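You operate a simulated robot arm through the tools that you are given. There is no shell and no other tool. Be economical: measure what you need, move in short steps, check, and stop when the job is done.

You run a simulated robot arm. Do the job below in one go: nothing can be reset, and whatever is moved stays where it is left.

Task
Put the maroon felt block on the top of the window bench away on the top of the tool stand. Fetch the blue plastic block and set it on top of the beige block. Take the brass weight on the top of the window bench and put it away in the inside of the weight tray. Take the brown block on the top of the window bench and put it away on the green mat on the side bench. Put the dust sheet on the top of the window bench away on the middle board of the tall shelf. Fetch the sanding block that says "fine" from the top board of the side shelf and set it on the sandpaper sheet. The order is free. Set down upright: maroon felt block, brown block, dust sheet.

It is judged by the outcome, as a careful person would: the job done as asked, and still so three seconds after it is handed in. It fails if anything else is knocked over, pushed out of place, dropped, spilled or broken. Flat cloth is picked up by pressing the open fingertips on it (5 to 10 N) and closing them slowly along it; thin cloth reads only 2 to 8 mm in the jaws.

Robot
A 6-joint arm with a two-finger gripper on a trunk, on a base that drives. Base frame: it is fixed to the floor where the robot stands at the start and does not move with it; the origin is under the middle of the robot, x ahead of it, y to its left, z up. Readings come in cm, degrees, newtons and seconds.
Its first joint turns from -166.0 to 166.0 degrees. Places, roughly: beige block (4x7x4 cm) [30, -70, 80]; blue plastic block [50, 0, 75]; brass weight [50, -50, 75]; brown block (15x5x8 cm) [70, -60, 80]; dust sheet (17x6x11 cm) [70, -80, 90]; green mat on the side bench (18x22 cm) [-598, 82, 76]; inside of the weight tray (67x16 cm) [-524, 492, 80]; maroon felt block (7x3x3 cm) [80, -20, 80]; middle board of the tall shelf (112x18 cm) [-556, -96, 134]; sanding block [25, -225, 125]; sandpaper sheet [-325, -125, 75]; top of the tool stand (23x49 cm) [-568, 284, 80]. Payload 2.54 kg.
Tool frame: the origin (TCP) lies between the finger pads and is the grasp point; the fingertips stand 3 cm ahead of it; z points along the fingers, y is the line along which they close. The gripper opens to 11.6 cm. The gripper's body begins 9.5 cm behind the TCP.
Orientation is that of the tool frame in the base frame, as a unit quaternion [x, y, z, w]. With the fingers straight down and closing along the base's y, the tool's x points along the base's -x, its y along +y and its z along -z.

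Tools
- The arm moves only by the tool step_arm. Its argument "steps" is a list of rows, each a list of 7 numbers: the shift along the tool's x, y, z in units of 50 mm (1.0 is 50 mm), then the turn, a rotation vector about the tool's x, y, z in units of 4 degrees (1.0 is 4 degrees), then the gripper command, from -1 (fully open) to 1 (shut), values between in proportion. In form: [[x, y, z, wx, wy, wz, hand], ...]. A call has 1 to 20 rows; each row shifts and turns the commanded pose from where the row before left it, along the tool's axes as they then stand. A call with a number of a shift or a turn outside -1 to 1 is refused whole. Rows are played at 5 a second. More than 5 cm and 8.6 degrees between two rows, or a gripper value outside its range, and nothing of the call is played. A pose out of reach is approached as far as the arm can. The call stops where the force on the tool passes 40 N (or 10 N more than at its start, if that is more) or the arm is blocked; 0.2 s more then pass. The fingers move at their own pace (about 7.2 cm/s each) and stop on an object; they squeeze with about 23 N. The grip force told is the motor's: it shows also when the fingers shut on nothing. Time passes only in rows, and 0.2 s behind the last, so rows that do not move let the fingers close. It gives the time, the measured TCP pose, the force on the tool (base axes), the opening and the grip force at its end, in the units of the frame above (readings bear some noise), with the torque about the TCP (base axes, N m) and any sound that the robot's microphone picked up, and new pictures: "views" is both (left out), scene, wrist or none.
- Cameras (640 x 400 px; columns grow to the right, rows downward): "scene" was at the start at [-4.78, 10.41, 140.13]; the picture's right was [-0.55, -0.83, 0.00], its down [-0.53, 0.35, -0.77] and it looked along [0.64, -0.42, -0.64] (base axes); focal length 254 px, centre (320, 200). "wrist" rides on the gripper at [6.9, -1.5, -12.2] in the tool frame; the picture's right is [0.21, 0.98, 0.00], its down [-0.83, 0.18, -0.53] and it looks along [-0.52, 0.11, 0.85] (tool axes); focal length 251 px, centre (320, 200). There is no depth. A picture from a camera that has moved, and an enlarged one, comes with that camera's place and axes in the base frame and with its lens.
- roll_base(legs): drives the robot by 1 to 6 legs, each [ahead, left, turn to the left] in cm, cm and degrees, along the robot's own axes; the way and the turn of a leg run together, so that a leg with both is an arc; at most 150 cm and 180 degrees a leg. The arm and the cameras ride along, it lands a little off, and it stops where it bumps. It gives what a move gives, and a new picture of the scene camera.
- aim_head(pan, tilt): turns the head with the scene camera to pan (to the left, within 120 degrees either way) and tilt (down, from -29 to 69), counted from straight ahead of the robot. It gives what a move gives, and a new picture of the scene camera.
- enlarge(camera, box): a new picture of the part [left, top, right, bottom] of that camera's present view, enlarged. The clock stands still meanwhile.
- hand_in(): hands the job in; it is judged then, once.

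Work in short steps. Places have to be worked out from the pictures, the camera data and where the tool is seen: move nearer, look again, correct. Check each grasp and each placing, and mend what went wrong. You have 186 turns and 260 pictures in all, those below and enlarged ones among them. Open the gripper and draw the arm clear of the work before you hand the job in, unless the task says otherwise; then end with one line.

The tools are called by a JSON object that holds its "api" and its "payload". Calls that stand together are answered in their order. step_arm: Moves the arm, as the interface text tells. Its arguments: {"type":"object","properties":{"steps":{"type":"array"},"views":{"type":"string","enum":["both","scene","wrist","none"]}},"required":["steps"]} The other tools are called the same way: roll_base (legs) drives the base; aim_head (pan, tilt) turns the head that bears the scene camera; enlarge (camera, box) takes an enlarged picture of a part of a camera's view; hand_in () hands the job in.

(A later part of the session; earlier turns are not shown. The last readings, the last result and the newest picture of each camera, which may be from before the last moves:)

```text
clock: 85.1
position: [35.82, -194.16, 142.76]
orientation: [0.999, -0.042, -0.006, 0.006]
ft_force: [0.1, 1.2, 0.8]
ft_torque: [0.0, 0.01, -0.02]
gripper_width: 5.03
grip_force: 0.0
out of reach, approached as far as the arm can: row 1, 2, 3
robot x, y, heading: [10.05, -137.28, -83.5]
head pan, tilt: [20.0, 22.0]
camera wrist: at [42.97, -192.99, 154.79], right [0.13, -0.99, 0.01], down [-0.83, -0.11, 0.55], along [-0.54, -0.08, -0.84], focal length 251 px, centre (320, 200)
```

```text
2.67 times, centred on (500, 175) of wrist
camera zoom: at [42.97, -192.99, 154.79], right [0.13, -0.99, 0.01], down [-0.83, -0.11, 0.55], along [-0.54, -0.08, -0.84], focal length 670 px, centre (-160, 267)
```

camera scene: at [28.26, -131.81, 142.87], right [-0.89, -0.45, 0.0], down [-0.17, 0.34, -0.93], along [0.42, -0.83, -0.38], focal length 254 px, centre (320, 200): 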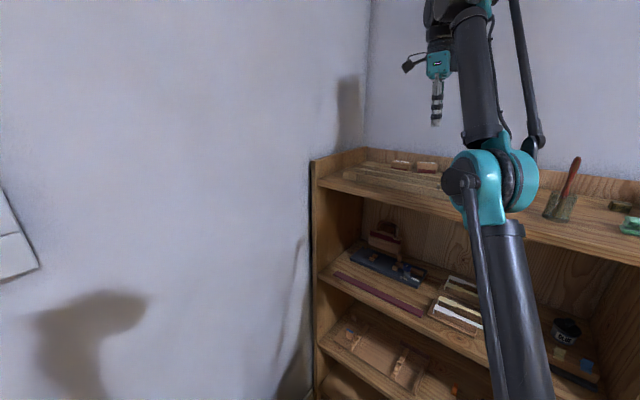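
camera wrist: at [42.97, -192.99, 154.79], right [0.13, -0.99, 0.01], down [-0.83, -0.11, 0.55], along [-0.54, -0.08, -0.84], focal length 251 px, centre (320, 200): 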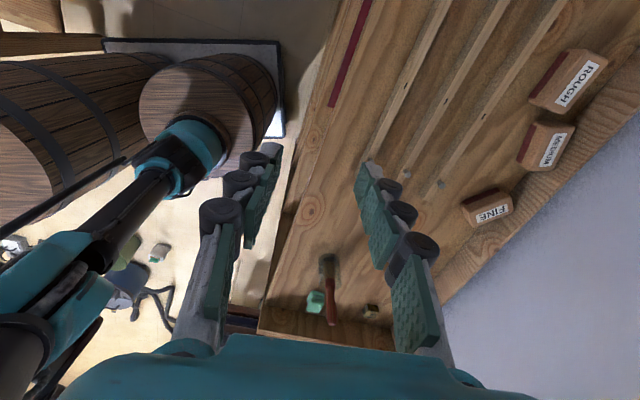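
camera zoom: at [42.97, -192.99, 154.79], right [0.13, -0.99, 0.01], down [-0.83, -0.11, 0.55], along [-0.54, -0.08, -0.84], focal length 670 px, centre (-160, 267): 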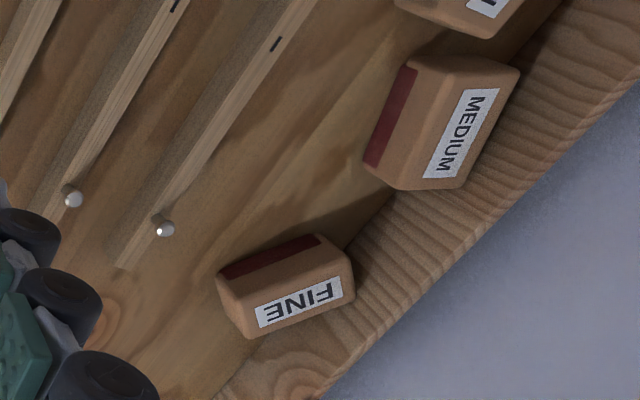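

FINE now lies turned (long axis ≈ -54°, centre ≈ (23,-223.6)), corner touching the back panel. I will grip its front end across the short side with the tool pitched 40°, which keeps the arm folded. First I yaw the tool.

{"api": "step_arm", "payload": {"steps": [[0, 0, 0, 0, 0, -1, 0], [0, 0, 0, 0, 0, -1, 0], [0, 0, 0, 0, 0, -1, 0], [0, 0, 0, 0, 0, -1, 0], [0, 0, 0, 0, 0, -1, 0], [0, 0, 0, 0, 0, -1, 0], [0, 0, 0, 0, 0, -1, 0], [0, 0, 0, 0, 0, -1, 0], [0, 0, 0, 0, 0, -1, 0], [0, 0, 0, 0, 0, -1, 0], [0, 0, 0, 0, 0, -1, 0], [0, 0, 0, 0, 0, -1, 0], [0, 0, 0, 0, 0, -1, 0], [0, 0, 0, 0, 0, -1, 0], [0, 0, 0, 0, 0, -1, 0], [0, 0, 0, 0, 0, -1, 0], [0, 0, 0, 0, 0, -1, 0], [0, 0, 0, 0, 0, -1, 0], [0, 0, 0, 0, 0, -1, 0], [0, 0, 0, 0, 0, -1, 0]], "views": "none"}}

{"api": "step_arm", "payload": {"steps": [[0, 0, 0, 0, 0, -1, 0], [0, 0, 0, 0, 0, -1, 0], [0, 0, 0, 0, 0, -1, 0], [0, 0, 0, 0, 0, -1, 0], [0, 0, 0, 0, 0, -1, 0], [0, 0, 0, 0, 0, -1, 0], [0, 0, 0, 0, 0, -1, 0], [0, 0, 0, 0, 0, -1, 0], [0, 0, 0, 0, 0, -1, 0], [0, 0, 0, 0, 0, -1, 0], [0, 0, 0, 0, 0, -1, 0], [0, 0, 0, 0, 0, -1, 0], [0, 0, 0, 0, 0, -1, 0]], "views": "none"}}

```text
clock: 89.3
position: [35.78, -194.1, 142.82]
orientation: [0.792, 0.611, -0.008, 0.0]
ft_force: [-0.7, 0.3, 1.1]
ft_torque: [0.0, -0.01, 0.02]
gripper_width: 5.81
grip_force: 0.1
robot x, y, heading: [10.19, -137.16, -83.6]
head pan, tilt: [20.0, 22.0]
```

```text
clock: 92.1
position: [35.82, -194.12, 142.83]
orientation: [0.444, 0.896, -0.009, -0.003]
ft_force: [0.8, 0.2, -0.6]
ft_torque: [0.0, -0.02, 0.02]
gripper_width: 5.8
grip_force: 0.1
robot x, y, heading: [10.47, -136.64, -83.4]
head pan, tilt: [20.0, 22.0]
```

{"api": "step_arm", "payload": {"steps": [[0, -0.74, 0, 0, 0, 0, 0], [0, -0.74, 0, 0, 0, 0, 0], [0, -0.74, 0, 0, 0, 0, 0], [0, -0.74, 0, 0, 0, 0, 0], [0, 0, 0, 0, -1, 0, 0], [0, 0, 0, 0, -1, 0, 0], [0, 0, 0, 0, -1, 0, 0], [0, 0, 0, 0, -1, 0, 0], [0, 0, 0, 0, -1, 0, 0], [0, 0, 0, 0, -1, 0, 0], [0, 0, 0, 0, -1, 0, 0], [0, 0, 0, 0, -1, 0, 0], [0, 0, 0, 0, -1, 0, 0], [0, 0, 0, 0, -1, 0, 0]], "views": "both"}}

```text
clock: 95.1
position: [24.03, -203.05, 142.86]
orientation: [0.415, 0.843, -0.16, 0.303]
ft_force: [0.6, 0.8, 0.6]
ft_torque: [-0.01, -0.01, -0.01]
gripper_width: 5.77
grip_force: 0.1
robot x, y, heading: [10.4, -136.86, -83.1]
head pan, tilt: [20.0, 22.0]
camera scene: at [28.23, -131.66, 142.87], right [-0.89, -0.45, 0.0], down [-0.17, 0.33, -0.93], along [0.42, -0.83, -0.37], focal length 254 px, centre (320, 200)
camera wrist: at [14.97, -193.43, 147.76], right [0.68, 0.72, -0.15], down [0.33, -0.11, 0.94], along [0.66, -0.69, -0.31], focal length 251 px, centre (320, 200)
```

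scene: 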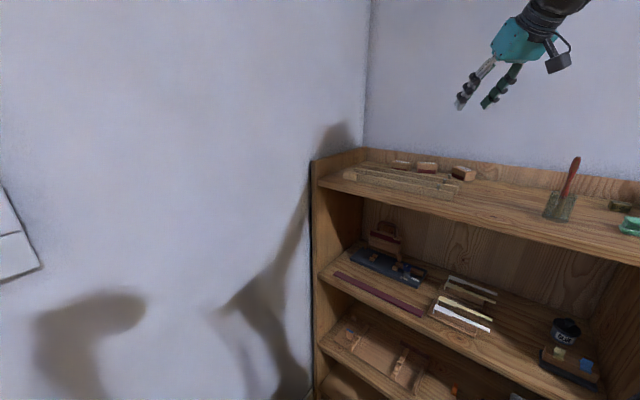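
wrist: 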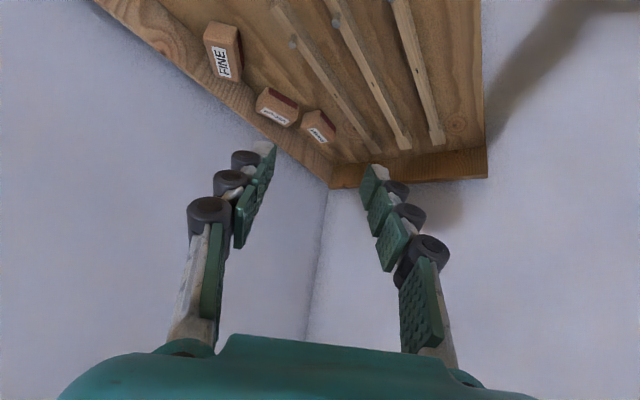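

The arm is now nicely folded. I enlarge FINE in both views to fix its pose.

{"api": "enlarge", "payload": {"camera": "wrist", "box": [170, 0, 298, 80]}}

{"api": "enlarge", "payload": {"camera": "scene", "box": [400, 140, 496, 200]}}

```text
5.00 times, centred on (234, 40) of wrist
camera zoom: at [14.97, -193.43, 147.76], right [0.68, 0.72, -0.15], down [0.33, -0.11, 0.94], along [0.66, -0.69, -0.31], focal length 1257 px, centre (750, 1000)
```

zoom: 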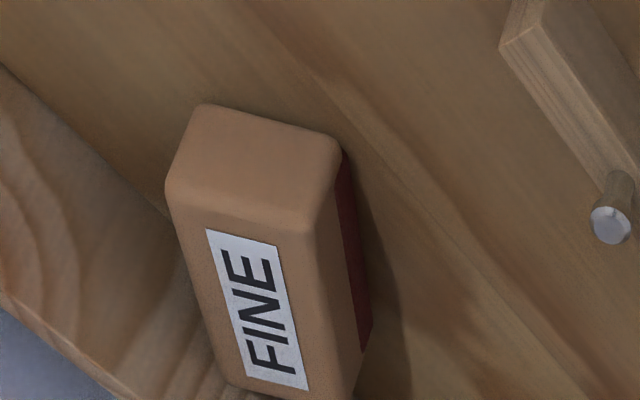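

```text
6.67 times, centred on (448, 170) of scene
camera zoom: at [28.23, -131.66, 142.87], right [-0.89, -0.45, 0.0], down [-0.17, 0.33, -0.93], along [0.42, -0.83, -0.37], focal length 1690 px, centre (-533, 400)
```

zoom: 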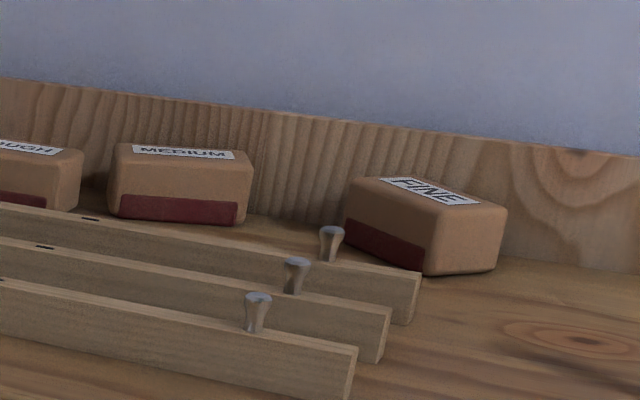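

FINE measured again: near end at (20.5,-221.7), axis -56°, top z≈121.8. I move to a hover 8 cm back along the tool's approach.

{"api": "step_arm", "payload": {"steps": [[0.126, -0.548, 0.634, 0, 0, 0, 0.1], [0.126, -0.548, 0.634, 0, 0, 0, 0.1], [0.126, -0.548, 0.634, 0, 0, 0, 0.1], [0.126, -0.548, 0.634, 0, 0, 0, 0.1], [0.126, -0.548, 0.634, 0, 0, 0, 0.1]], "views": "both"}}

```text
clock: 96.3
position: [17.71, -217.63, 129.04]
orientation: [0.415, 0.843, -0.159, 0.303]
ft_force: [-0.7, 0.4, 0.3]
ft_torque: [-0.02, 0.02, -0.04]
gripper_width: 5.24
grip_force: 0.2
robot x, y, heading: [10.18, -136.87, -83.2]
head pan, tilt: [20.0, 22.0]
camera scene: at [28.23, -131.6, 142.87], right [-0.89, -0.45, 0.0], down [-0.17, 0.33, -0.93], along [0.42, -0.83, -0.37], focal length 254 px, centre (320, 200)
camera wrist: at [8.6, -208.11, 133.88], right [0.68, 0.72, -0.16], down [0.33, -0.11, 0.94], along [0.66, -0.69, -0.31], focal length 251 px, centre (320, 200)
```

scene: 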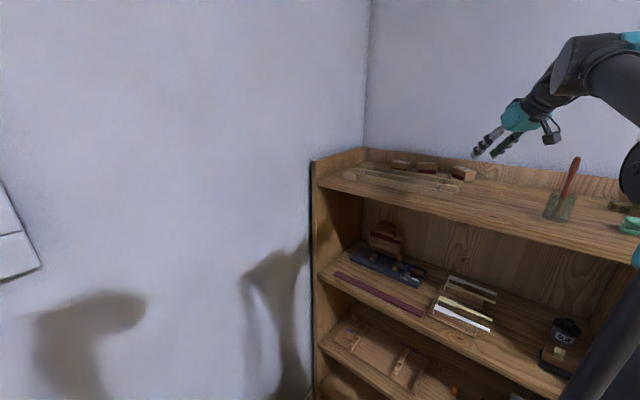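
wrist: 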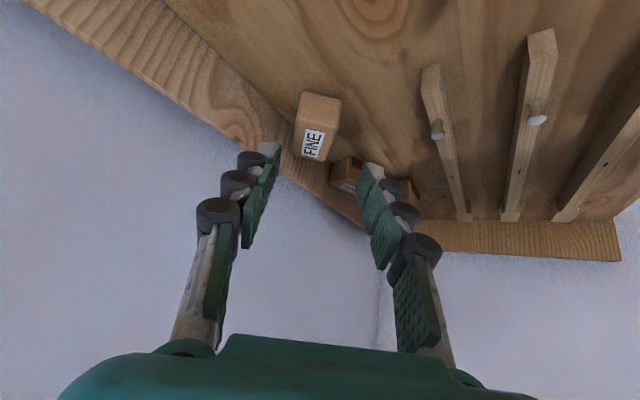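

Aligned within half a centimetre; I advance 8 cm along the fingers, slightly correcting sideways.

{"api": "step_arm", "payload": {"steps": [[0.015, -0.025, 0.4, 0, 0, 0, 0.1], [0.015, -0.025, 0.4, 0, 0, 0, 0.1], [0.015, -0.025, 0.4, 0, 0, 0, 0.1], [0.015, -0.025, 0.35, 0, 0, 0, 0.1]], "views": "both"}}

{"api": "enlarge", "payload": {"camera": "scene", "box": [420, 130, 530, 200]}}

```text
clock: 97.3
position: [20.21, -221.86, 123.04]
orientation: [0.415, 0.842, -0.16, 0.304]
ft_force: [-0.6, -0.8, 0.9]
ft_torque: [-0.04, -0.01, 0.02]
gripper_width: 5.24
grip_force: 0.1
robot x, y, heading: [10.51, -137.43, -83.5]
head pan, tilt: [20.0, 22.0]
camera scene: at [28.22, -131.64, 142.87], right [-0.89, -0.45, 0.0], down [-0.17, 0.33, -0.93], along [0.42, -0.83, -0.37], focal length 254 px, centre (320, 200)
camera wrist: at [11.02, -212.24, 127.78], right [0.68, 0.72, -0.16], down [0.33, -0.11, 0.94], along [0.66, -0.69, -0.31], focal length 251 px, centre (320, 200)
```

scene: 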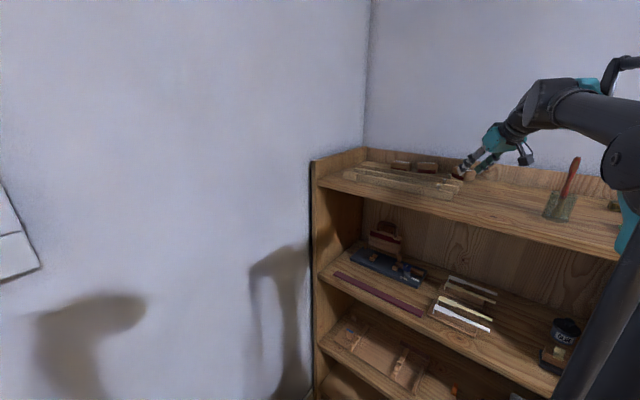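
wrist: 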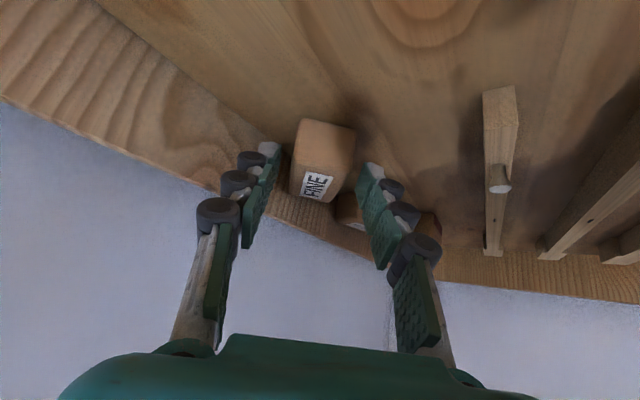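

```text
5.71 times, centred on (475, 165) of scene
camera zoom: at [28.22, -131.64, 142.87], right [-0.89, -0.45, 0.0], down [-0.17, 0.33, -0.93], along [0.42, -0.83, -0.37], focal length 1448 px, centre (-566, 400)
```

zoom: 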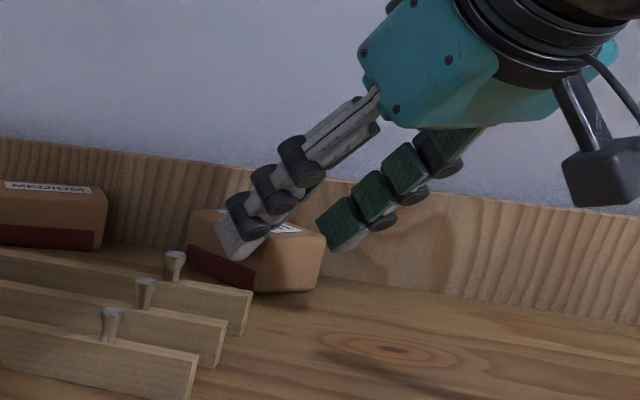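

The fingers straddle FINE. I go 6 mm deeper and close.

{"api": "step_arm", "payload": {"steps": [[0, 0, 0.12, 0, 0, 0, 0.1], [0, 0, 0, 0, 0, 0, 0.3], [0, 0, 0, 0, 0, 0, 0.6], [0, 0, 0, 0, 0, 0, 1], [0, 0, 0, 0, 0, 0, 1], [0, 0, 0, 0, 0, 0, 1]], "views": "wrist"}}

{"api": "enlarge", "payload": {"camera": "scene", "box": [420, 130, 530, 200]}}

```text
clock: 98.7
position: [20.18, -222.16, 122.51]
orientation: [0.415, 0.843, -0.16, 0.304]
ft_force: [0.1, 0.4, 0.7]
ft_torque: [0.0, 0.0, -0.01]
gripper_width: 3.87
grip_force: 23.3
robot x, y, heading: [10.68, -137.02, -83.6]
head pan, tilt: [20.0, 22.0]
camera wrist: at [11.24, -212.54, 127.3], right [0.68, 0.72, -0.15], down [0.33, -0.11, 0.94], along [0.66, -0.69, -0.31], focal length 251 px, centre (320, 200)
```

wrist: 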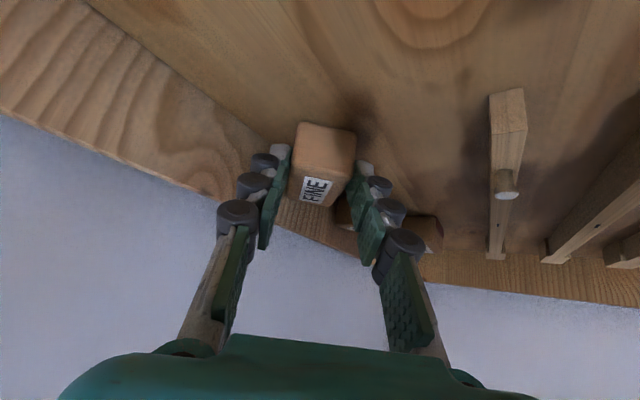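

```text
5.71 times, centred on (475, 165) of scene
camera zoom: at [28.22, -131.65, 142.87], right [-0.89, -0.45, 0.0], down [-0.17, 0.33, -0.93], along [0.42, -0.83, -0.37], focal length 1448 px, centre (-566, 400)
```

zoom: 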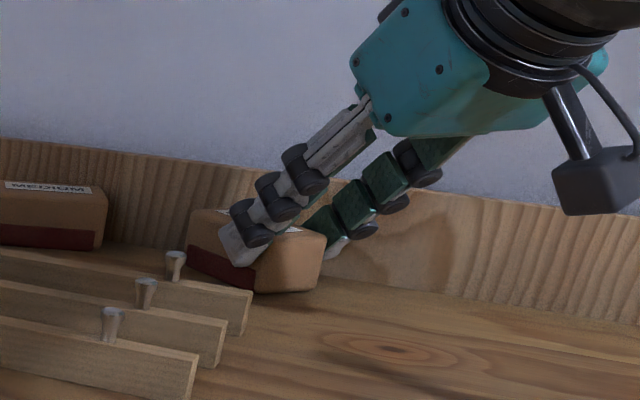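

Held at 3.87 cm. I lift straight up 12 cm and verify.

{"api": "step_arm", "payload": {"steps": [[-0.26, -0.007, -0.31, 0, 0, 0, 1], [-0.4, -0.01, -0.48, 0, 0, 0, 1], [-0.5, -0.014, -0.6, 0, 0, 0, 1], [-0.5, -0.014, -0.6, 0, 0, 0, 1]], "views": "both"}}

```text
clock: 99.7
position: [20.24, -222.03, 135.54]
orientation: [0.415, 0.843, -0.16, 0.304]
ft_force: [-0.4, 0.1, -0.8]
ft_torque: [-0.02, -0.03, -0.04]
gripper_width: 3.84
grip_force: 23.3
robot x, y, heading: [10.61, -137.34, -83.0]
head pan, tilt: [20.0, 22.0]
camera scene: at [28.22, -131.66, 142.87], right [-0.89, -0.45, 0.0], down [-0.17, 0.33, -0.93], along [0.42, -0.83, -0.37], focal length 254 px, centre (320, 200)
camera wrist: at [11.17, -212.51, 140.32], right [0.68, 0.72, -0.15], down [0.33, -0.11, 0.94], along [0.66, -0.69, -0.31], focal length 251 px, centre (320, 200)
```

scene: 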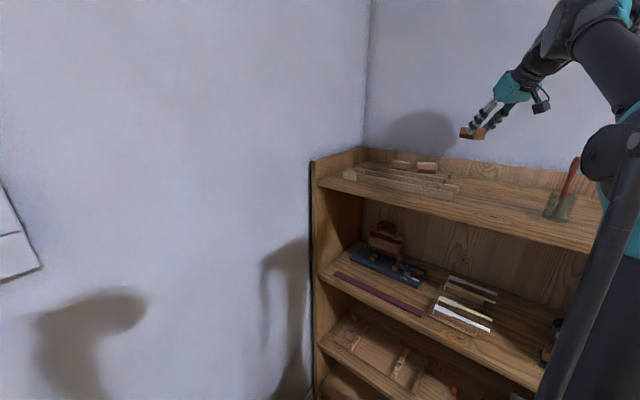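
wrist: 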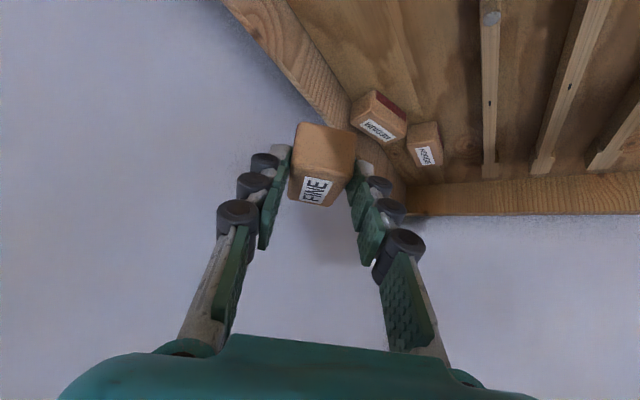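

FINE is held securely. I draw the arm back towards the robot, away from the shelf.

{"api": "step_arm", "payload": {"steps": [[0.397, 0.48, -0.52, 0, 0, 0, 1], [0.397, 0.48, -0.52, 0, 0, 0, 1], [0.397, 0.48, -0.52, 0, 0, 0, 1], [0.397, 0.48, -0.52, 0, 0, 0, 1], [0.397, 0.48, -0.52, 0, 0, 0, 1], [0.397, 0.48, -0.52, 0, 0, 0, 1]], "views": "none"}}

{"api": "aim_head", "payload": {"pan": -60, "tilt": 30}}

```text
clock: 101.1
position: [20.1, -198.24, 139.42]
orientation: [0.416, 0.842, -0.161, 0.303]
ft_force: [0.1, -1.3, -0.8]
ft_torque: [0.05, 0.01, 0.01]
gripper_width: 3.86
grip_force: 23.2
robot x, y, heading: [10.26, -137.13, -83.0]
head pan, tilt: [20.0, 22.0]
```

```text
clock: 102.7
position: [20.17, -198.22, 139.54]
orientation: [0.415, 0.843, -0.16, 0.303]
ft_force: [-0.9, 0.4, 0.1]
ft_torque: [0.04, -0.01, 0.04]
gripper_width: 3.86
grip_force: 22.6
robot x, y, heading: [10.4, -137.25, -83.3]
head pan, tilt: [-60.0, 30.0]
camera scene: at [16.8, -128.77, 141.59], right [-0.6, 0.8, 0.0], down [0.4, 0.3, -0.87], along [-0.69, -0.52, -0.5], focal length 254 px, centre (320, 200)
```

scene: 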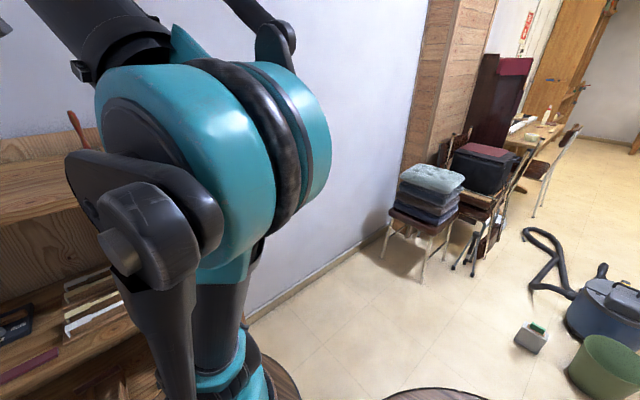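

I leave the shelf: strafe right, back up along x≈-40…-60, then turn to face the room's far side.

{"api": "roll_base", "payload": {"legs": [[0, -45, 0], [-150, 0, 0], [-80, 0, 0], [0, 0, -97]]}}

{"api": "aim_head", "payload": {"pan": 20, "tilt": 25}}

```text
clock: 120.5
position: [-124.73, 85.01, 139.56]
orientation: [0.907, 0.243, -0.335, 0.08]
ft_force: [1.0, 0.4, -0.9]
ft_torque: [0.0, -0.03, -0.02]
gripper_width: 3.85
grip_force: 23.1
robot x, y, heading: [-62.65, 86.52, 179.2]
head pan, tilt: [-60.0, 30.0]
camera scene: at [-55.45, 79.45, 141.59], right [0.87, 0.49, 0.0], down [0.24, -0.44, -0.87], along [-0.42, 0.76, -0.5], focal length 254 px, centre (320, 200)
```

scene: 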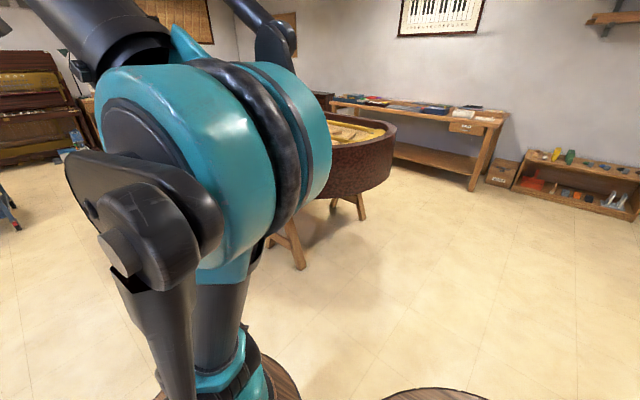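

```text
clock: 122.0
position: [-124.68, 84.85, 139.46]
orientation: [0.907, 0.244, -0.334, 0.08]
ft_force: [0.5, -0.5, -0.8]
ft_torque: [0.0, -0.01, -0.04]
gripper_width: 3.86
grip_force: 22.4
robot x, y, heading: [-62.78, 86.35, 179.2]
head pan, tilt: [20.0, 25.0]
camera scene: at [-59.73, 68.52, 142.38], right [-0.33, 0.94, 0.0], down [0.4, 0.14, -0.91], along [-0.86, -0.3, -0.42], focal length 254 px, centre (320, 200)
```

scene: 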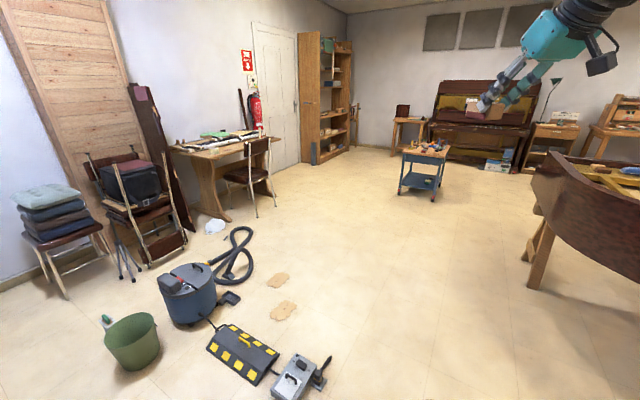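

A clear view of the room. I enlarge the desk where the sandpaper should be.

{"api": "enlarge", "payload": {"camera": "scene", "box": [150, 110, 310, 230]}}

{"api": "enlarge", "payload": {"camera": "scene", "box": [380, 60, 640, 222]}}

```text
3.33 times, centred on (230, 170) of scene
camera zoom: at [-59.73, 68.52, 142.38], right [-0.33, 0.94, 0.0], down [0.4, 0.14, -0.91], along [-0.86, -0.3, -0.42], focal length 845 px, centre (620, 300)
```

zoom: 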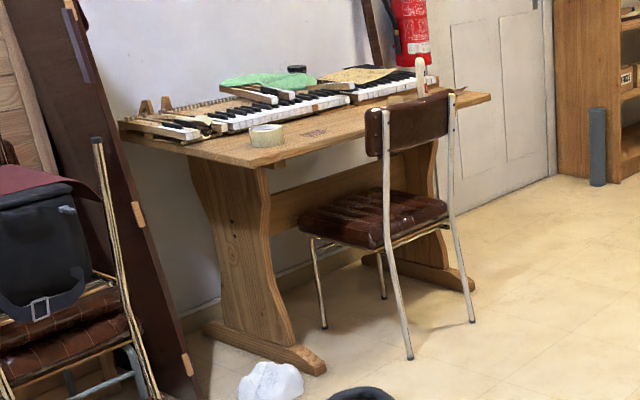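

```text
2.46 times, centred on (510, 141) of scene
camera zoom: at [-59.73, 68.52, 142.38], right [-0.33, 0.94, 0.0], down [0.4, 0.14, -0.91], along [-0.86, -0.3, -0.42], focal length 624 px, centre (-148, 345)
```

zoom: 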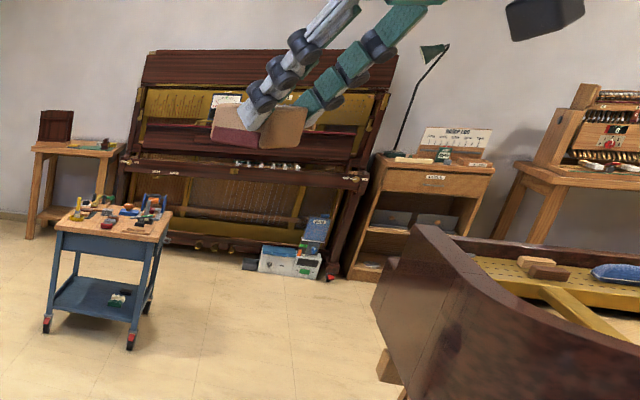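

The tool stand, side bench with the green mat, tall shelf and weights bench are all recognised; the desk has a chair before it, so I drive on to x≈-250 and look again.

{"api": "roll_base", "payload": {"legs": [[150, 0, 0], [90, 20, 0]]}}

{"api": "aim_head", "payload": {"pan": 75, "tilt": 35}}

```text
clock: 133.8
position: [-364.23, 64.67, 139.53]
orientation: [0.906, 0.248, -0.333, 0.082]
ft_force: [0.2, -0.6, -0.2]
ft_torque: [0.01, -0.02, -0.02]
gripper_width: 3.85
grip_force: 22.8
robot x, y, heading: [-302.73, 67.15, 179.9]
head pan, tilt: [20.0, 25.0]
camera scene: at [-299.07, 49.0, 142.38], right [-0.34, 0.94, 0.0], down [0.4, 0.14, -0.91], along [-0.85, -0.31, -0.42], focal length 254 px, centre (320, 200)
```

scene: 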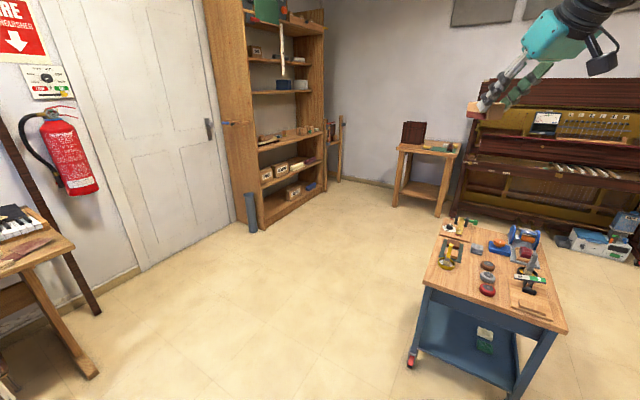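

```text
clock: 135.1
position: [-364.21, 64.65, 139.57]
orientation: [0.906, 0.249, -0.333, 0.082]
ft_force: [0.8, 0.3, -0.3]
ft_torque: [0.03, -0.02, 0.07]
gripper_width: 3.86
grip_force: 23.3
robot x, y, heading: [-302.48, 66.97, 179.8]
head pan, tilt: [75.0, 35.0]
camera scene: at [-292.71, 43.64, 140.81], right [-0.97, 0.26, 0.0], down [0.15, 0.55, -0.82], along [-0.21, -0.79, -0.57], focal length 254 px, centre (320, 200)
```

scene: 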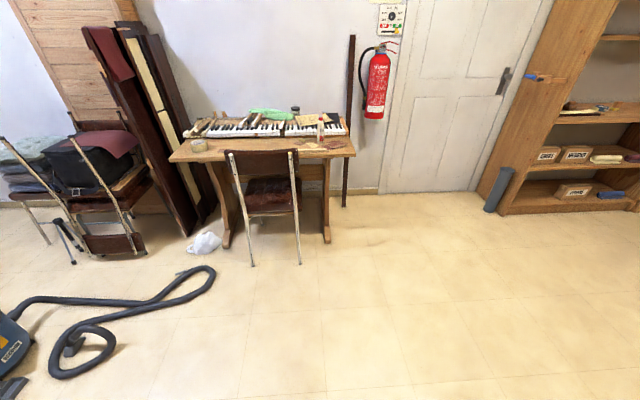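

{"api": "enlarge", "payload": {"camera": "scene", "box": [150, 90, 370, 228]}}

```text
2.90 times, centred on (260, 159) of scene
camera zoom: at [-292.71, 43.64, 140.81], right [-0.97, 0.26, 0.0], down [0.15, 0.55, -0.82], along [-0.21, -0.79, -0.57], focal length 735 px, centre (494, 319)
```

zoom: 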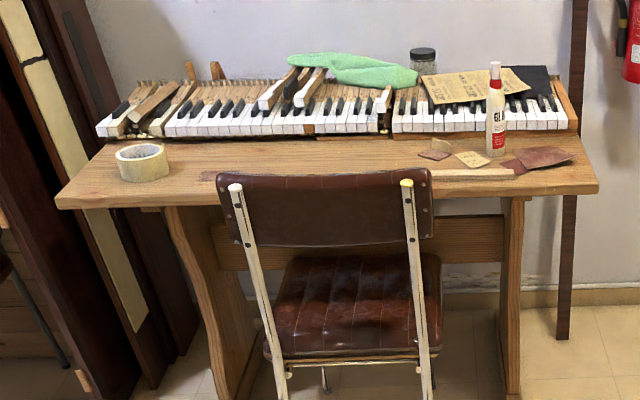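

{"api": "enlarge", "payload": {"camera": "scene", "box": [275, 110, 355, 160]}}

```text
8.00 times, centred on (315, 135) of scene
camera zoom: at [-292.71, 43.64, 140.81], right [-0.97, 0.26, 0.0], down [0.15, 0.55, -0.82], along [-0.21, -0.79, -0.57], focal length 2028 px, centre (360, 720)
```

zoom: 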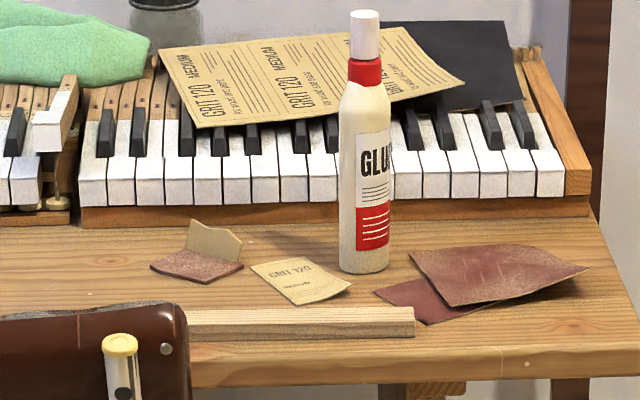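

Sandpaper pieces lie on the right part of the desk. I turn to face the desk and approach to the right of the chair.

{"api": "roll_base", "payload": {"legs": [[0, 0, 90], [60, 0, 0], [35, -60, 0]]}}

{"api": "aim_head", "payload": {"pan": 25, "tilt": 40}}

```text
clock: 145.7
position: [-358.88, -89.91, 139.51]
orientation: [0.458, 0.82, -0.176, 0.295]
ft_force: [-0.2, 0.4, -0.6]
ft_torque: [0.02, 0.01, -0.06]
gripper_width: 3.84
grip_force: 23.0
robot x, y, heading: [-361.81, -28.23, -89.2]
head pan, tilt: [75.0, 35.0]
camera scene: at [-338.62, -18.15, 140.81], right [-0.25, -0.97, 0.0], down [-0.56, 0.14, -0.82], along [0.79, -0.2, -0.57], focal length 254 px, centre (320, 200)
```

scene: 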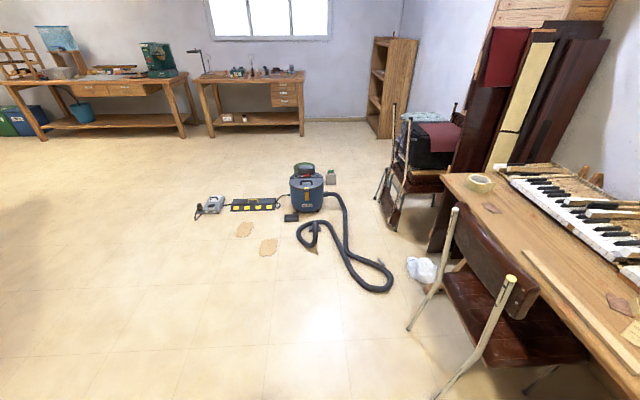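

```text
clock: 146.9
position: [-358.84, -89.97, 139.5]
orientation: [0.459, 0.82, -0.175, 0.295]
ft_force: [0.4, -0.3, -0.2]
ft_torque: [0.06, -0.01, 0.03]
gripper_width: 3.86
grip_force: 22.9
robot x, y, heading: [-362.02, -28.55, -89.2]
head pan, tilt: [25.0, 40.0]
camera scene: at [-343.45, -23.64, 140.05], right [-0.9, -0.44, 0.0], down [-0.28, 0.58, -0.77], along [0.33, -0.69, -0.64], focal length 254 px, centre (320, 200)
```

scene: 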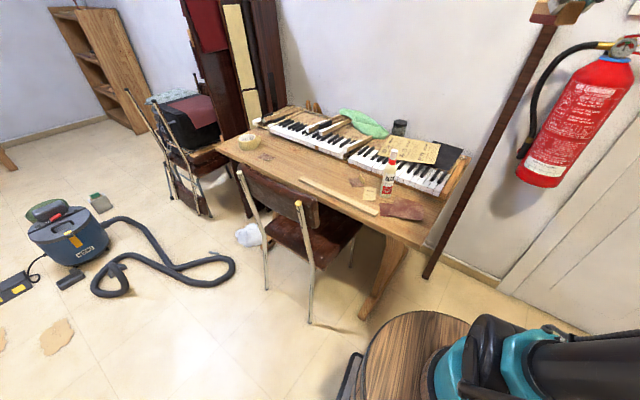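

{"api": "enlarge", "payload": {"camera": "scene", "box": [320, 110, 480, 230]}}

{"api": "enlarge", "payload": {"camera": "scene", "box": [215, 120, 345, 220]}}

```text
3.33 times, centred on (400, 170) of scene
camera zoom: at [-343.45, -23.64, 140.05], right [-0.9, -0.44, 0.0], down [-0.28, 0.58, -0.77], along [0.33, -0.69, -0.64], focal length 845 px, centre (53, 300)
```

zoom: 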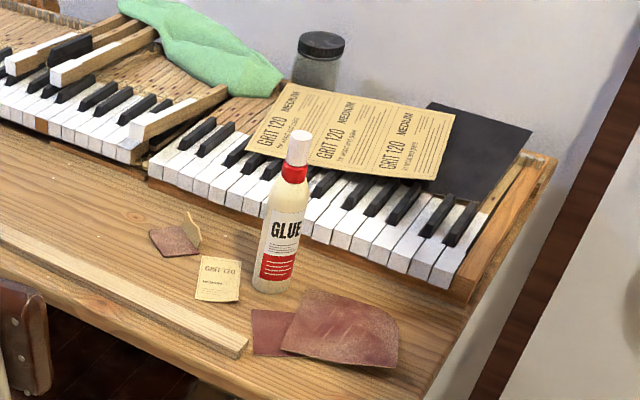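

```text
4.00 times, centred on (280, 170) of scene
camera zoom: at [-343.45, -23.64, 140.05], right [-0.9, -0.44, 0.0], down [-0.28, 0.58, -0.77], along [0.33, -0.69, -0.64], focal length 1014 px, centre (480, 320)
```

zoom: 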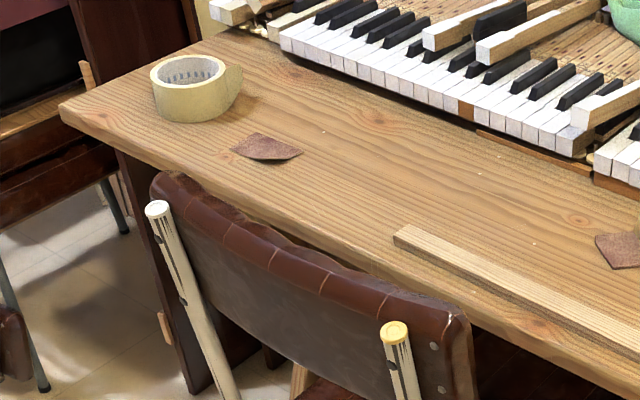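

The "sandpaper sheet" matching the given place is the printed GRIT 120 sheet lying on the keys, centre about (-336,-132), z≈85. I roll nearer on the right of the chair.

{"api": "roll_base", "payload": {"legs": [[16, 12, 0]]}}

{"api": "enlarge", "payload": {"camera": "scene", "box": [300, 90, 460, 210]}}

```text
clock: 148.5
position: [-346.61, -106.09, 139.47]
orientation: [0.459, 0.819, -0.175, 0.295]
ft_force: [0.3, -0.7, -0.6]
ft_torque: [0.0, 0.01, -0.02]
gripper_width: 3.86
grip_force: 23.0
robot x, y, heading: [-350.07, -44.14, -89.6]
head pan, tilt: [25.0, 40.0]
camera scene: at [-331.23, -39.63, 140.05], right [-0.9, -0.43, 0.0], down [-0.28, 0.58, -0.77], along [0.33, -0.69, -0.64], focal length 254 px, centre (320, 200)
```

scene: 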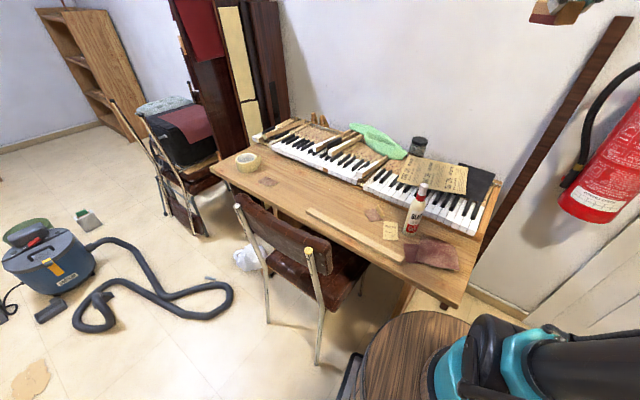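

```text
3.33 times, centred on (380, 150) of scene
camera zoom: at [-331.23, -39.63, 140.05], right [-0.9, -0.43, 0.0], down [-0.28, 0.58, -0.77], along [0.33, -0.69, -0.64], focal length 845 px, centre (120, 367)
```

zoom: 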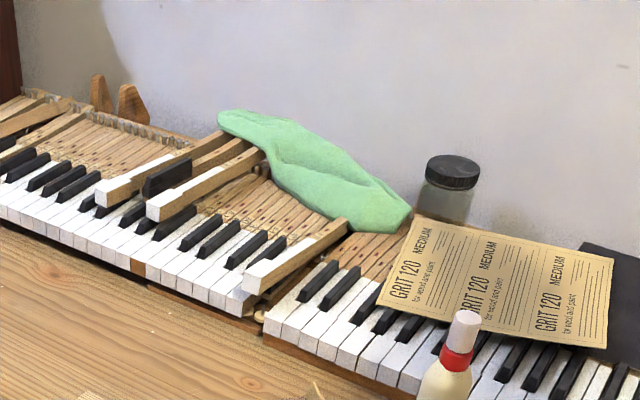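

The sheet spans x -347…-323, y -142…-122 at z≈85.5. I move over its centre and descend to 11 cm above.

{"api": "step_arm", "payload": {"steps": [[-0.64, -0.13, 0.54, 0, 0, 0, 1], [-0.64, -0.13, 0.54, 0, 0, 0, 1], [-0.64, -0.13, 0.54, 0, 0, 0, 1], [-0.64, -0.13, 0.54, 0, 0, 0, 1], [-0.64, -0.13, 0.54, 0, 0, 0, 1], [-0.64, -0.13, 0.54, 0, 0, 0, 1], [0.572, 0.014, 0.678, 0, 0, 0, 1], [0.572, 0.014, 0.678, 0, 0, 0, 1], [0.572, 0.014, 0.678, 0, 0, 0, 1], [0.572, 0.014, 0.678, 0, 0, 0, 1], [0.572, 0.014, 0.678, 0, 0, 0, 1], [0.572, 0.014, 0.678, 0, 0, 0, 1], [0.572, 0.014, 0.678, 0, 0, 0, 1], [0.572, 0.014, 0.678, 0, 0, 0, 1], [0.572, 0.014, 0.678, 0, 0, 0, 1]], "views": "both"}}

{"api": "enlarge", "payload": {"camera": "scene", "box": [350, 90, 510, 210]}}

```text
clock: 151.7
position: [-337.16, -129.45, 99.37]
orientation: [0.459, 0.82, -0.176, 0.294]
ft_force: [0.0, 0.4, 0.0]
ft_torque: [-0.01, -0.01, -0.01]
gripper_width: 3.85
grip_force: 22.9
robot x, y, heading: [-349.76, -44.02, -89.4]
head pan, tilt: [25.0, 40.0]
camera scene: at [-331.23, -39.61, 140.05], right [-0.9, -0.43, 0.0], down [-0.28, 0.58, -0.77], along [0.33, -0.69, -0.64], focal length 254 px, centre (320, 200)
camera wrist: at [-345.11, -119.02, 104.24], right [0.75, 0.64, -0.15], down [0.32, -0.14, 0.94], along [0.58, -0.75, -0.31], focal length 251 px, centre (320, 200)
```

scene: 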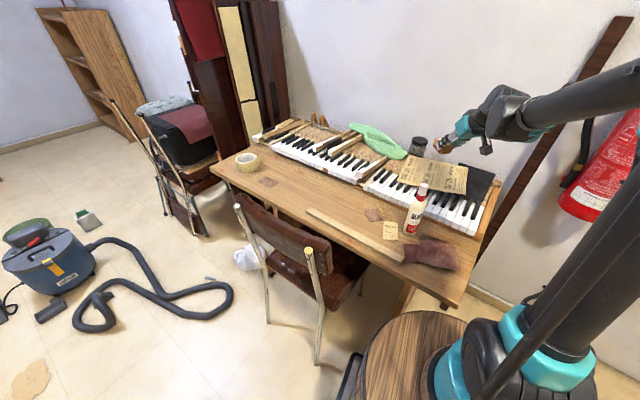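
wrist: 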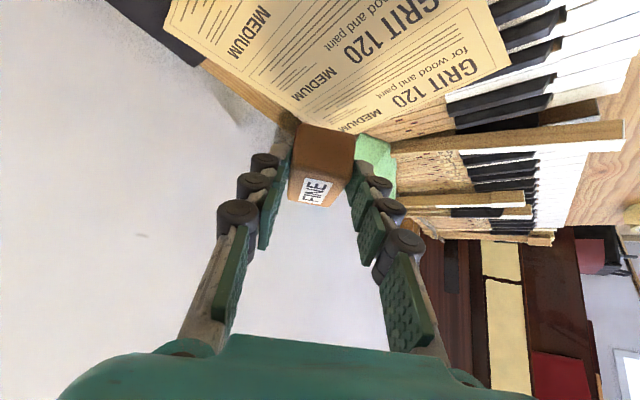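

```text
3.33 times, centred on (430, 150) of scene
camera zoom: at [-331.23, -39.61, 140.05], right [-0.9, -0.43, 0.0], down [-0.28, 0.58, -0.77], along [0.33, -0.69, -0.64], focal length 845 px, centre (-47, 367)
```

zoom: 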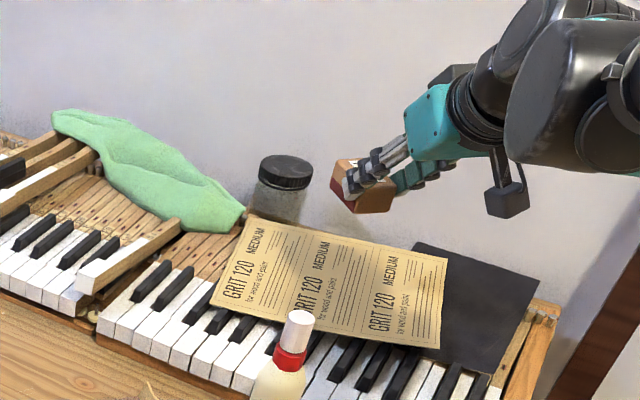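

FINE hangs over the sheet's centre. I descend and then ease down until contact.

{"api": "step_arm", "payload": {"steps": [[0.45, 0.011, 0.534, 0, 0, 0, 1], [0.45, 0.011, 0.534, 0, 0, 0, 1], [0.1, 0.002, 0.12, 0, 0, 0, 1], [0, 0, 0, 0, 0, 0, 1]], "views": "none"}}

{"api": "enlarge", "payload": {"camera": "scene", "box": [380, 110, 500, 200]}}

```text
clock: 152.7
position: [-337.06, -129.45, 91.71]
orientation: [0.459, 0.819, -0.176, 0.295]
ft_force: [0.8, 0.2, -0.7]
ft_torque: [0.04, 0.01, 0.02]
gripper_width: 3.86
grip_force: 23.0
robot x, y, heading: [-349.79, -44.09, -89.3]
head pan, tilt: [25.0, 40.0]
```

```text
4.44 times, centred on (440, 155) of scene
camera zoom: at [-331.23, -39.63, 140.05], right [-0.9, -0.43, 0.0], down [-0.28, 0.58, -0.77], along [0.33, -0.69, -0.64], focal length 1126 px, centre (-213, 400)
```

zoom: 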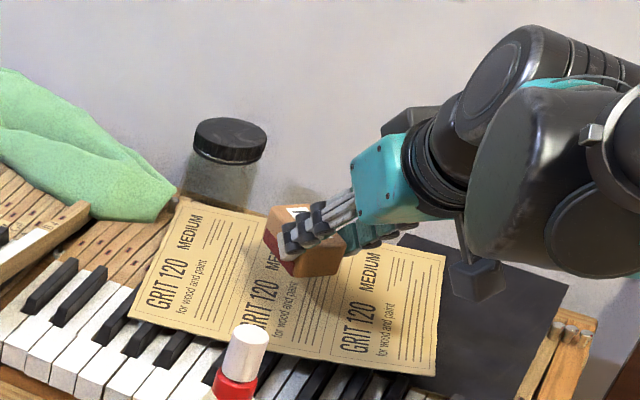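

{"api": "step_arm", "payload": {"steps": [[0.13, 0.003, 0.153, 0, 0, 0, 1], [0.065, 0.002, 0.076, 0, 0, 0, 1], [0.065, 0.002, 0.076, 0, 0, 0, 1]], "views": "none"}}

{"api": "enlarge", "payload": {"camera": "scene", "box": [380, 110, 500, 200]}}

```text
clock: 153.5
position: [-337.0, -129.44, 89.82]
orientation: [0.459, 0.82, -0.176, 0.295]
ft_force: [0.1, 0.3, -0.6]
ft_torque: [0.0, 0.04, 0.03]
gripper_width: 3.85
grip_force: 22.6
robot x, y, heading: [-350.07, -44.43, -89.4]
head pan, tilt: [25.0, 40.0]
```

```text
4.44 times, centred on (440, 155) of scene
camera zoom: at [-331.23, -39.63, 140.05], right [-0.9, -0.43, 0.0], down [-0.28, 0.58, -0.77], along [0.33, -0.69, -0.64], focal length 1126 px, centre (-213, 400)
```

zoom: 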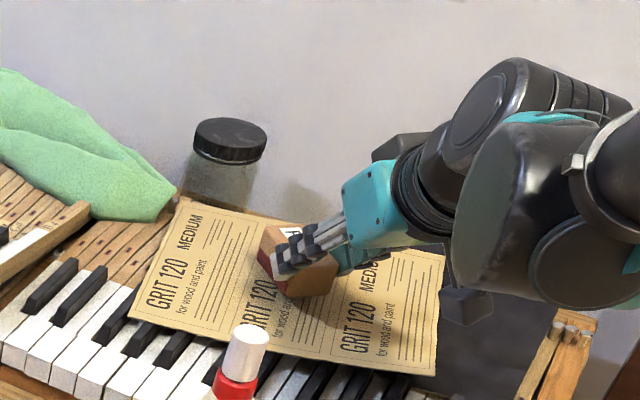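

{"api": "step_arm", "payload": {"steps": [[0.045, 0.001, 0.053, 0, 0, 0, 1], [0.045, 0.001, 0.053, 0, 0, 0, 1]], "views": "none"}}

{"api": "step_arm", "payload": {"steps": [[0.045, 0.001, 0.053, 0, 0, 0, 1], [0.03, 0.001, 0.035, 0, 0, 0, 1]], "views": "none"}}

```text
clock: 154.1
position: [-337.02, -129.47, 89.05]
orientation: [0.458, 0.82, -0.175, 0.295]
ft_force: [-0.2, -0.4, -0.9]
ft_torque: [0.03, 0.04, 0.03]
gripper_width: 3.85
grip_force: 23.3
robot x, y, heading: [-349.83, -44.27, -89.4]
head pan, tilt: [25.0, 40.0]
```

```text
clock: 154.7
position: [-337.07, -129.49, 88.59]
orientation: [0.459, 0.82, -0.175, 0.296]
ft_force: [0.1, -0.4, -0.6]
ft_torque: [-0.01, -0.01, -0.02]
gripper_width: 3.84
grip_force: 22.6
robot x, y, heading: [-350.23, -43.85, -89.3]
head pan, tilt: [25.0, 40.0]
```

{"api": "enlarge", "payload": {"camera": "scene", "box": [400, 120, 480, 180]}}

{"api": "enlarge", "payload": {"camera": "wrist", "box": [220, 60, 440, 240]}}

```text
6.67 times, centred on (440, 150) of scene
camera zoom: at [-331.23, -39.63, 140.05], right [-0.9, -0.43, 0.0], down [-0.28, 0.58, -0.77], along [0.33, -0.69, -0.64], focal length 1690 px, centre (-480, 533)
```

zoom: 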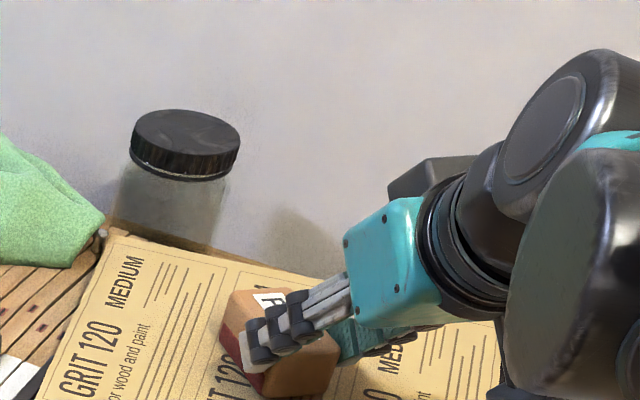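

```text
2.22 times, centred on (330, 150) of wrist
camera zoom: at [-345.06, -118.95, 93.36], right [0.75, 0.64, -0.15], down [0.32, -0.14, 0.94], along [0.58, -0.75, -0.31], focal length 559 px, centre (298, 311)
```

zoom: 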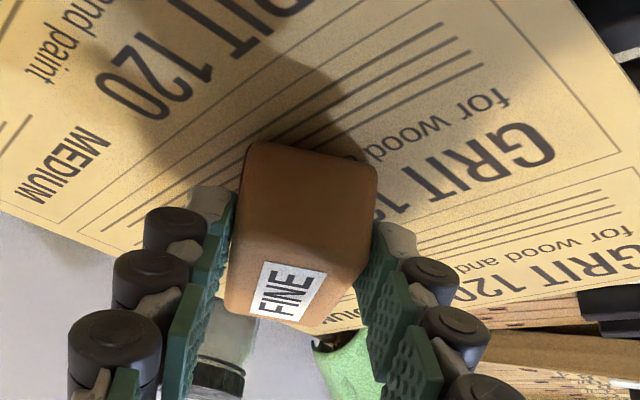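

{"api": "step_arm", "payload": {"steps": [[0.045, 0.001, 0.053, 0, 0, 0, 1], [0.045, 0.001, 0.053, 0, 0, 0, 1]], "views": "none"}}

{"api": "step_arm", "payload": {"steps": [[0.045, 0.001, 0.053, 0, 0, 0, 1], [0.03, 0.001, 0.035, 0, 0, 0, 1]], "views": "wrist"}}

```text
clock: 155.3
position: [-336.95, -129.48, 88.0]
orientation: [0.458, 0.819, -0.177, 0.296]
ft_force: [-0.2, -1.1, 21.9]
ft_torque: [-0.4, -0.25, -0.04]
gripper_width: 3.89
grip_force: 23.0
robot x, y, heading: [-349.84, -44.36, -89.0]
head pan, tilt: [25.0, 40.0]
```

```text
clock: 155.9
position: [-336.99, -129.43, 87.34]
orientation: [0.459, 0.819, -0.176, 0.294]
ft_force: [-0.8, -1.4, 21.6]
ft_torque: [-0.29, -0.18, -0.06]
gripper_width: 3.88
grip_force: 22.7
robot x, y, heading: [-349.8, -44.17, -89.1]
head pan, tilt: [25.0, 40.0]
camera wrist: at [-345.02, -118.9, 92.16], right [0.75, 0.64, -0.16], down [0.32, -0.14, 0.94], along [0.58, -0.75, -0.31], focal length 251 px, centre (320, 200)
```

wrist: 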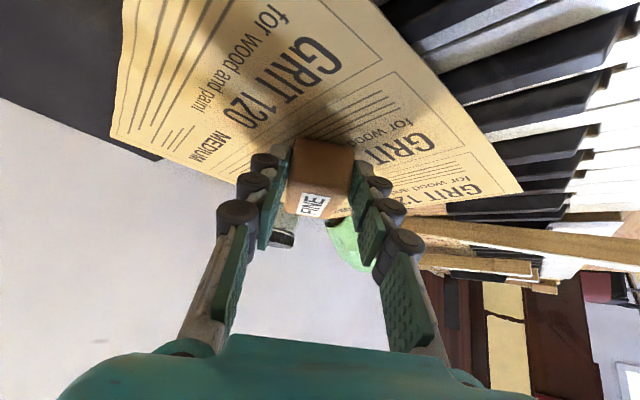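

Contact (22 N). I relieve, open, and withdraw along the fingers.

{"api": "step_arm", "payload": {"steps": [[-0.03, 0, -0.035, 0, 0, 0, 1], [0, 0, 0, 0, 0, 0, 0.3], [0, 0, 0, 0, 0, 0, 0.1], [0, 0, 0, 0, 0, 0, 0.1], [0, 0, -0.5, 0, 0, 0, 0.1], [0, 0, -0.8, 0, 0, 0, 0.1], [0, 0, -0.9, 0, 0, 0, 0.1], [0, 0, -0.9, 0, 0, 0, 0.1]], "views": "wrist"}}

{"api": "enlarge", "payload": {"camera": "scene", "box": [360, 110, 500, 215]}}

```text
clock: 157.7
position: [-342.11, -120.62, 99.36]
orientation: [0.459, 0.819, -0.176, 0.295]
ft_force: [0.1, 0.0, 0.0]
ft_torque: [0.02, 0.0, 0.02]
gripper_width: 5.21
grip_force: 0.2
robot x, y, heading: [-349.88, -44.15, -89.0]
head pan, tilt: [25.0, 40.0]
camera wrist: at [-350.1, -110.17, 104.16], right [0.75, 0.65, -0.15], down [0.32, -0.14, 0.94], along [0.58, -0.75, -0.31], focal length 251 px, centre (320, 200)
```

wrist: 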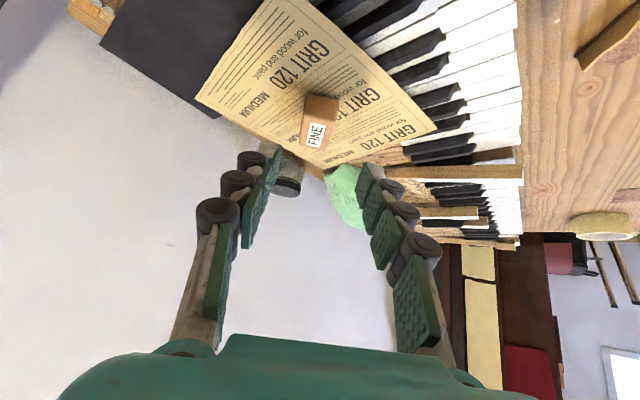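

```text
3.81 times, centred on (430, 162) of scene
camera zoom: at [-331.23, -39.65, 140.05], right [-0.9, -0.43, 0.0], down [-0.28, 0.58, -0.77], along [0.33, -0.69, -0.64], focal length 966 px, centre (-99, 343)
```

zoom: 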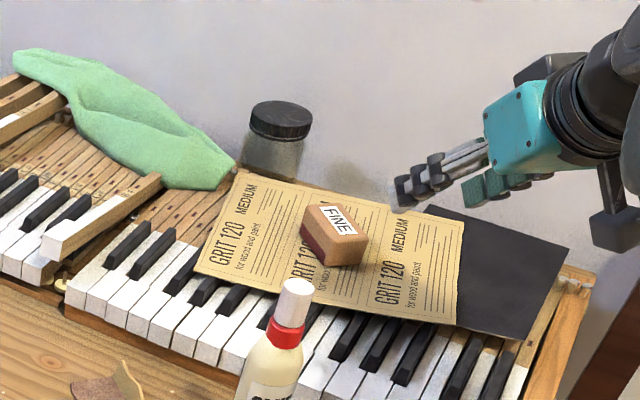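

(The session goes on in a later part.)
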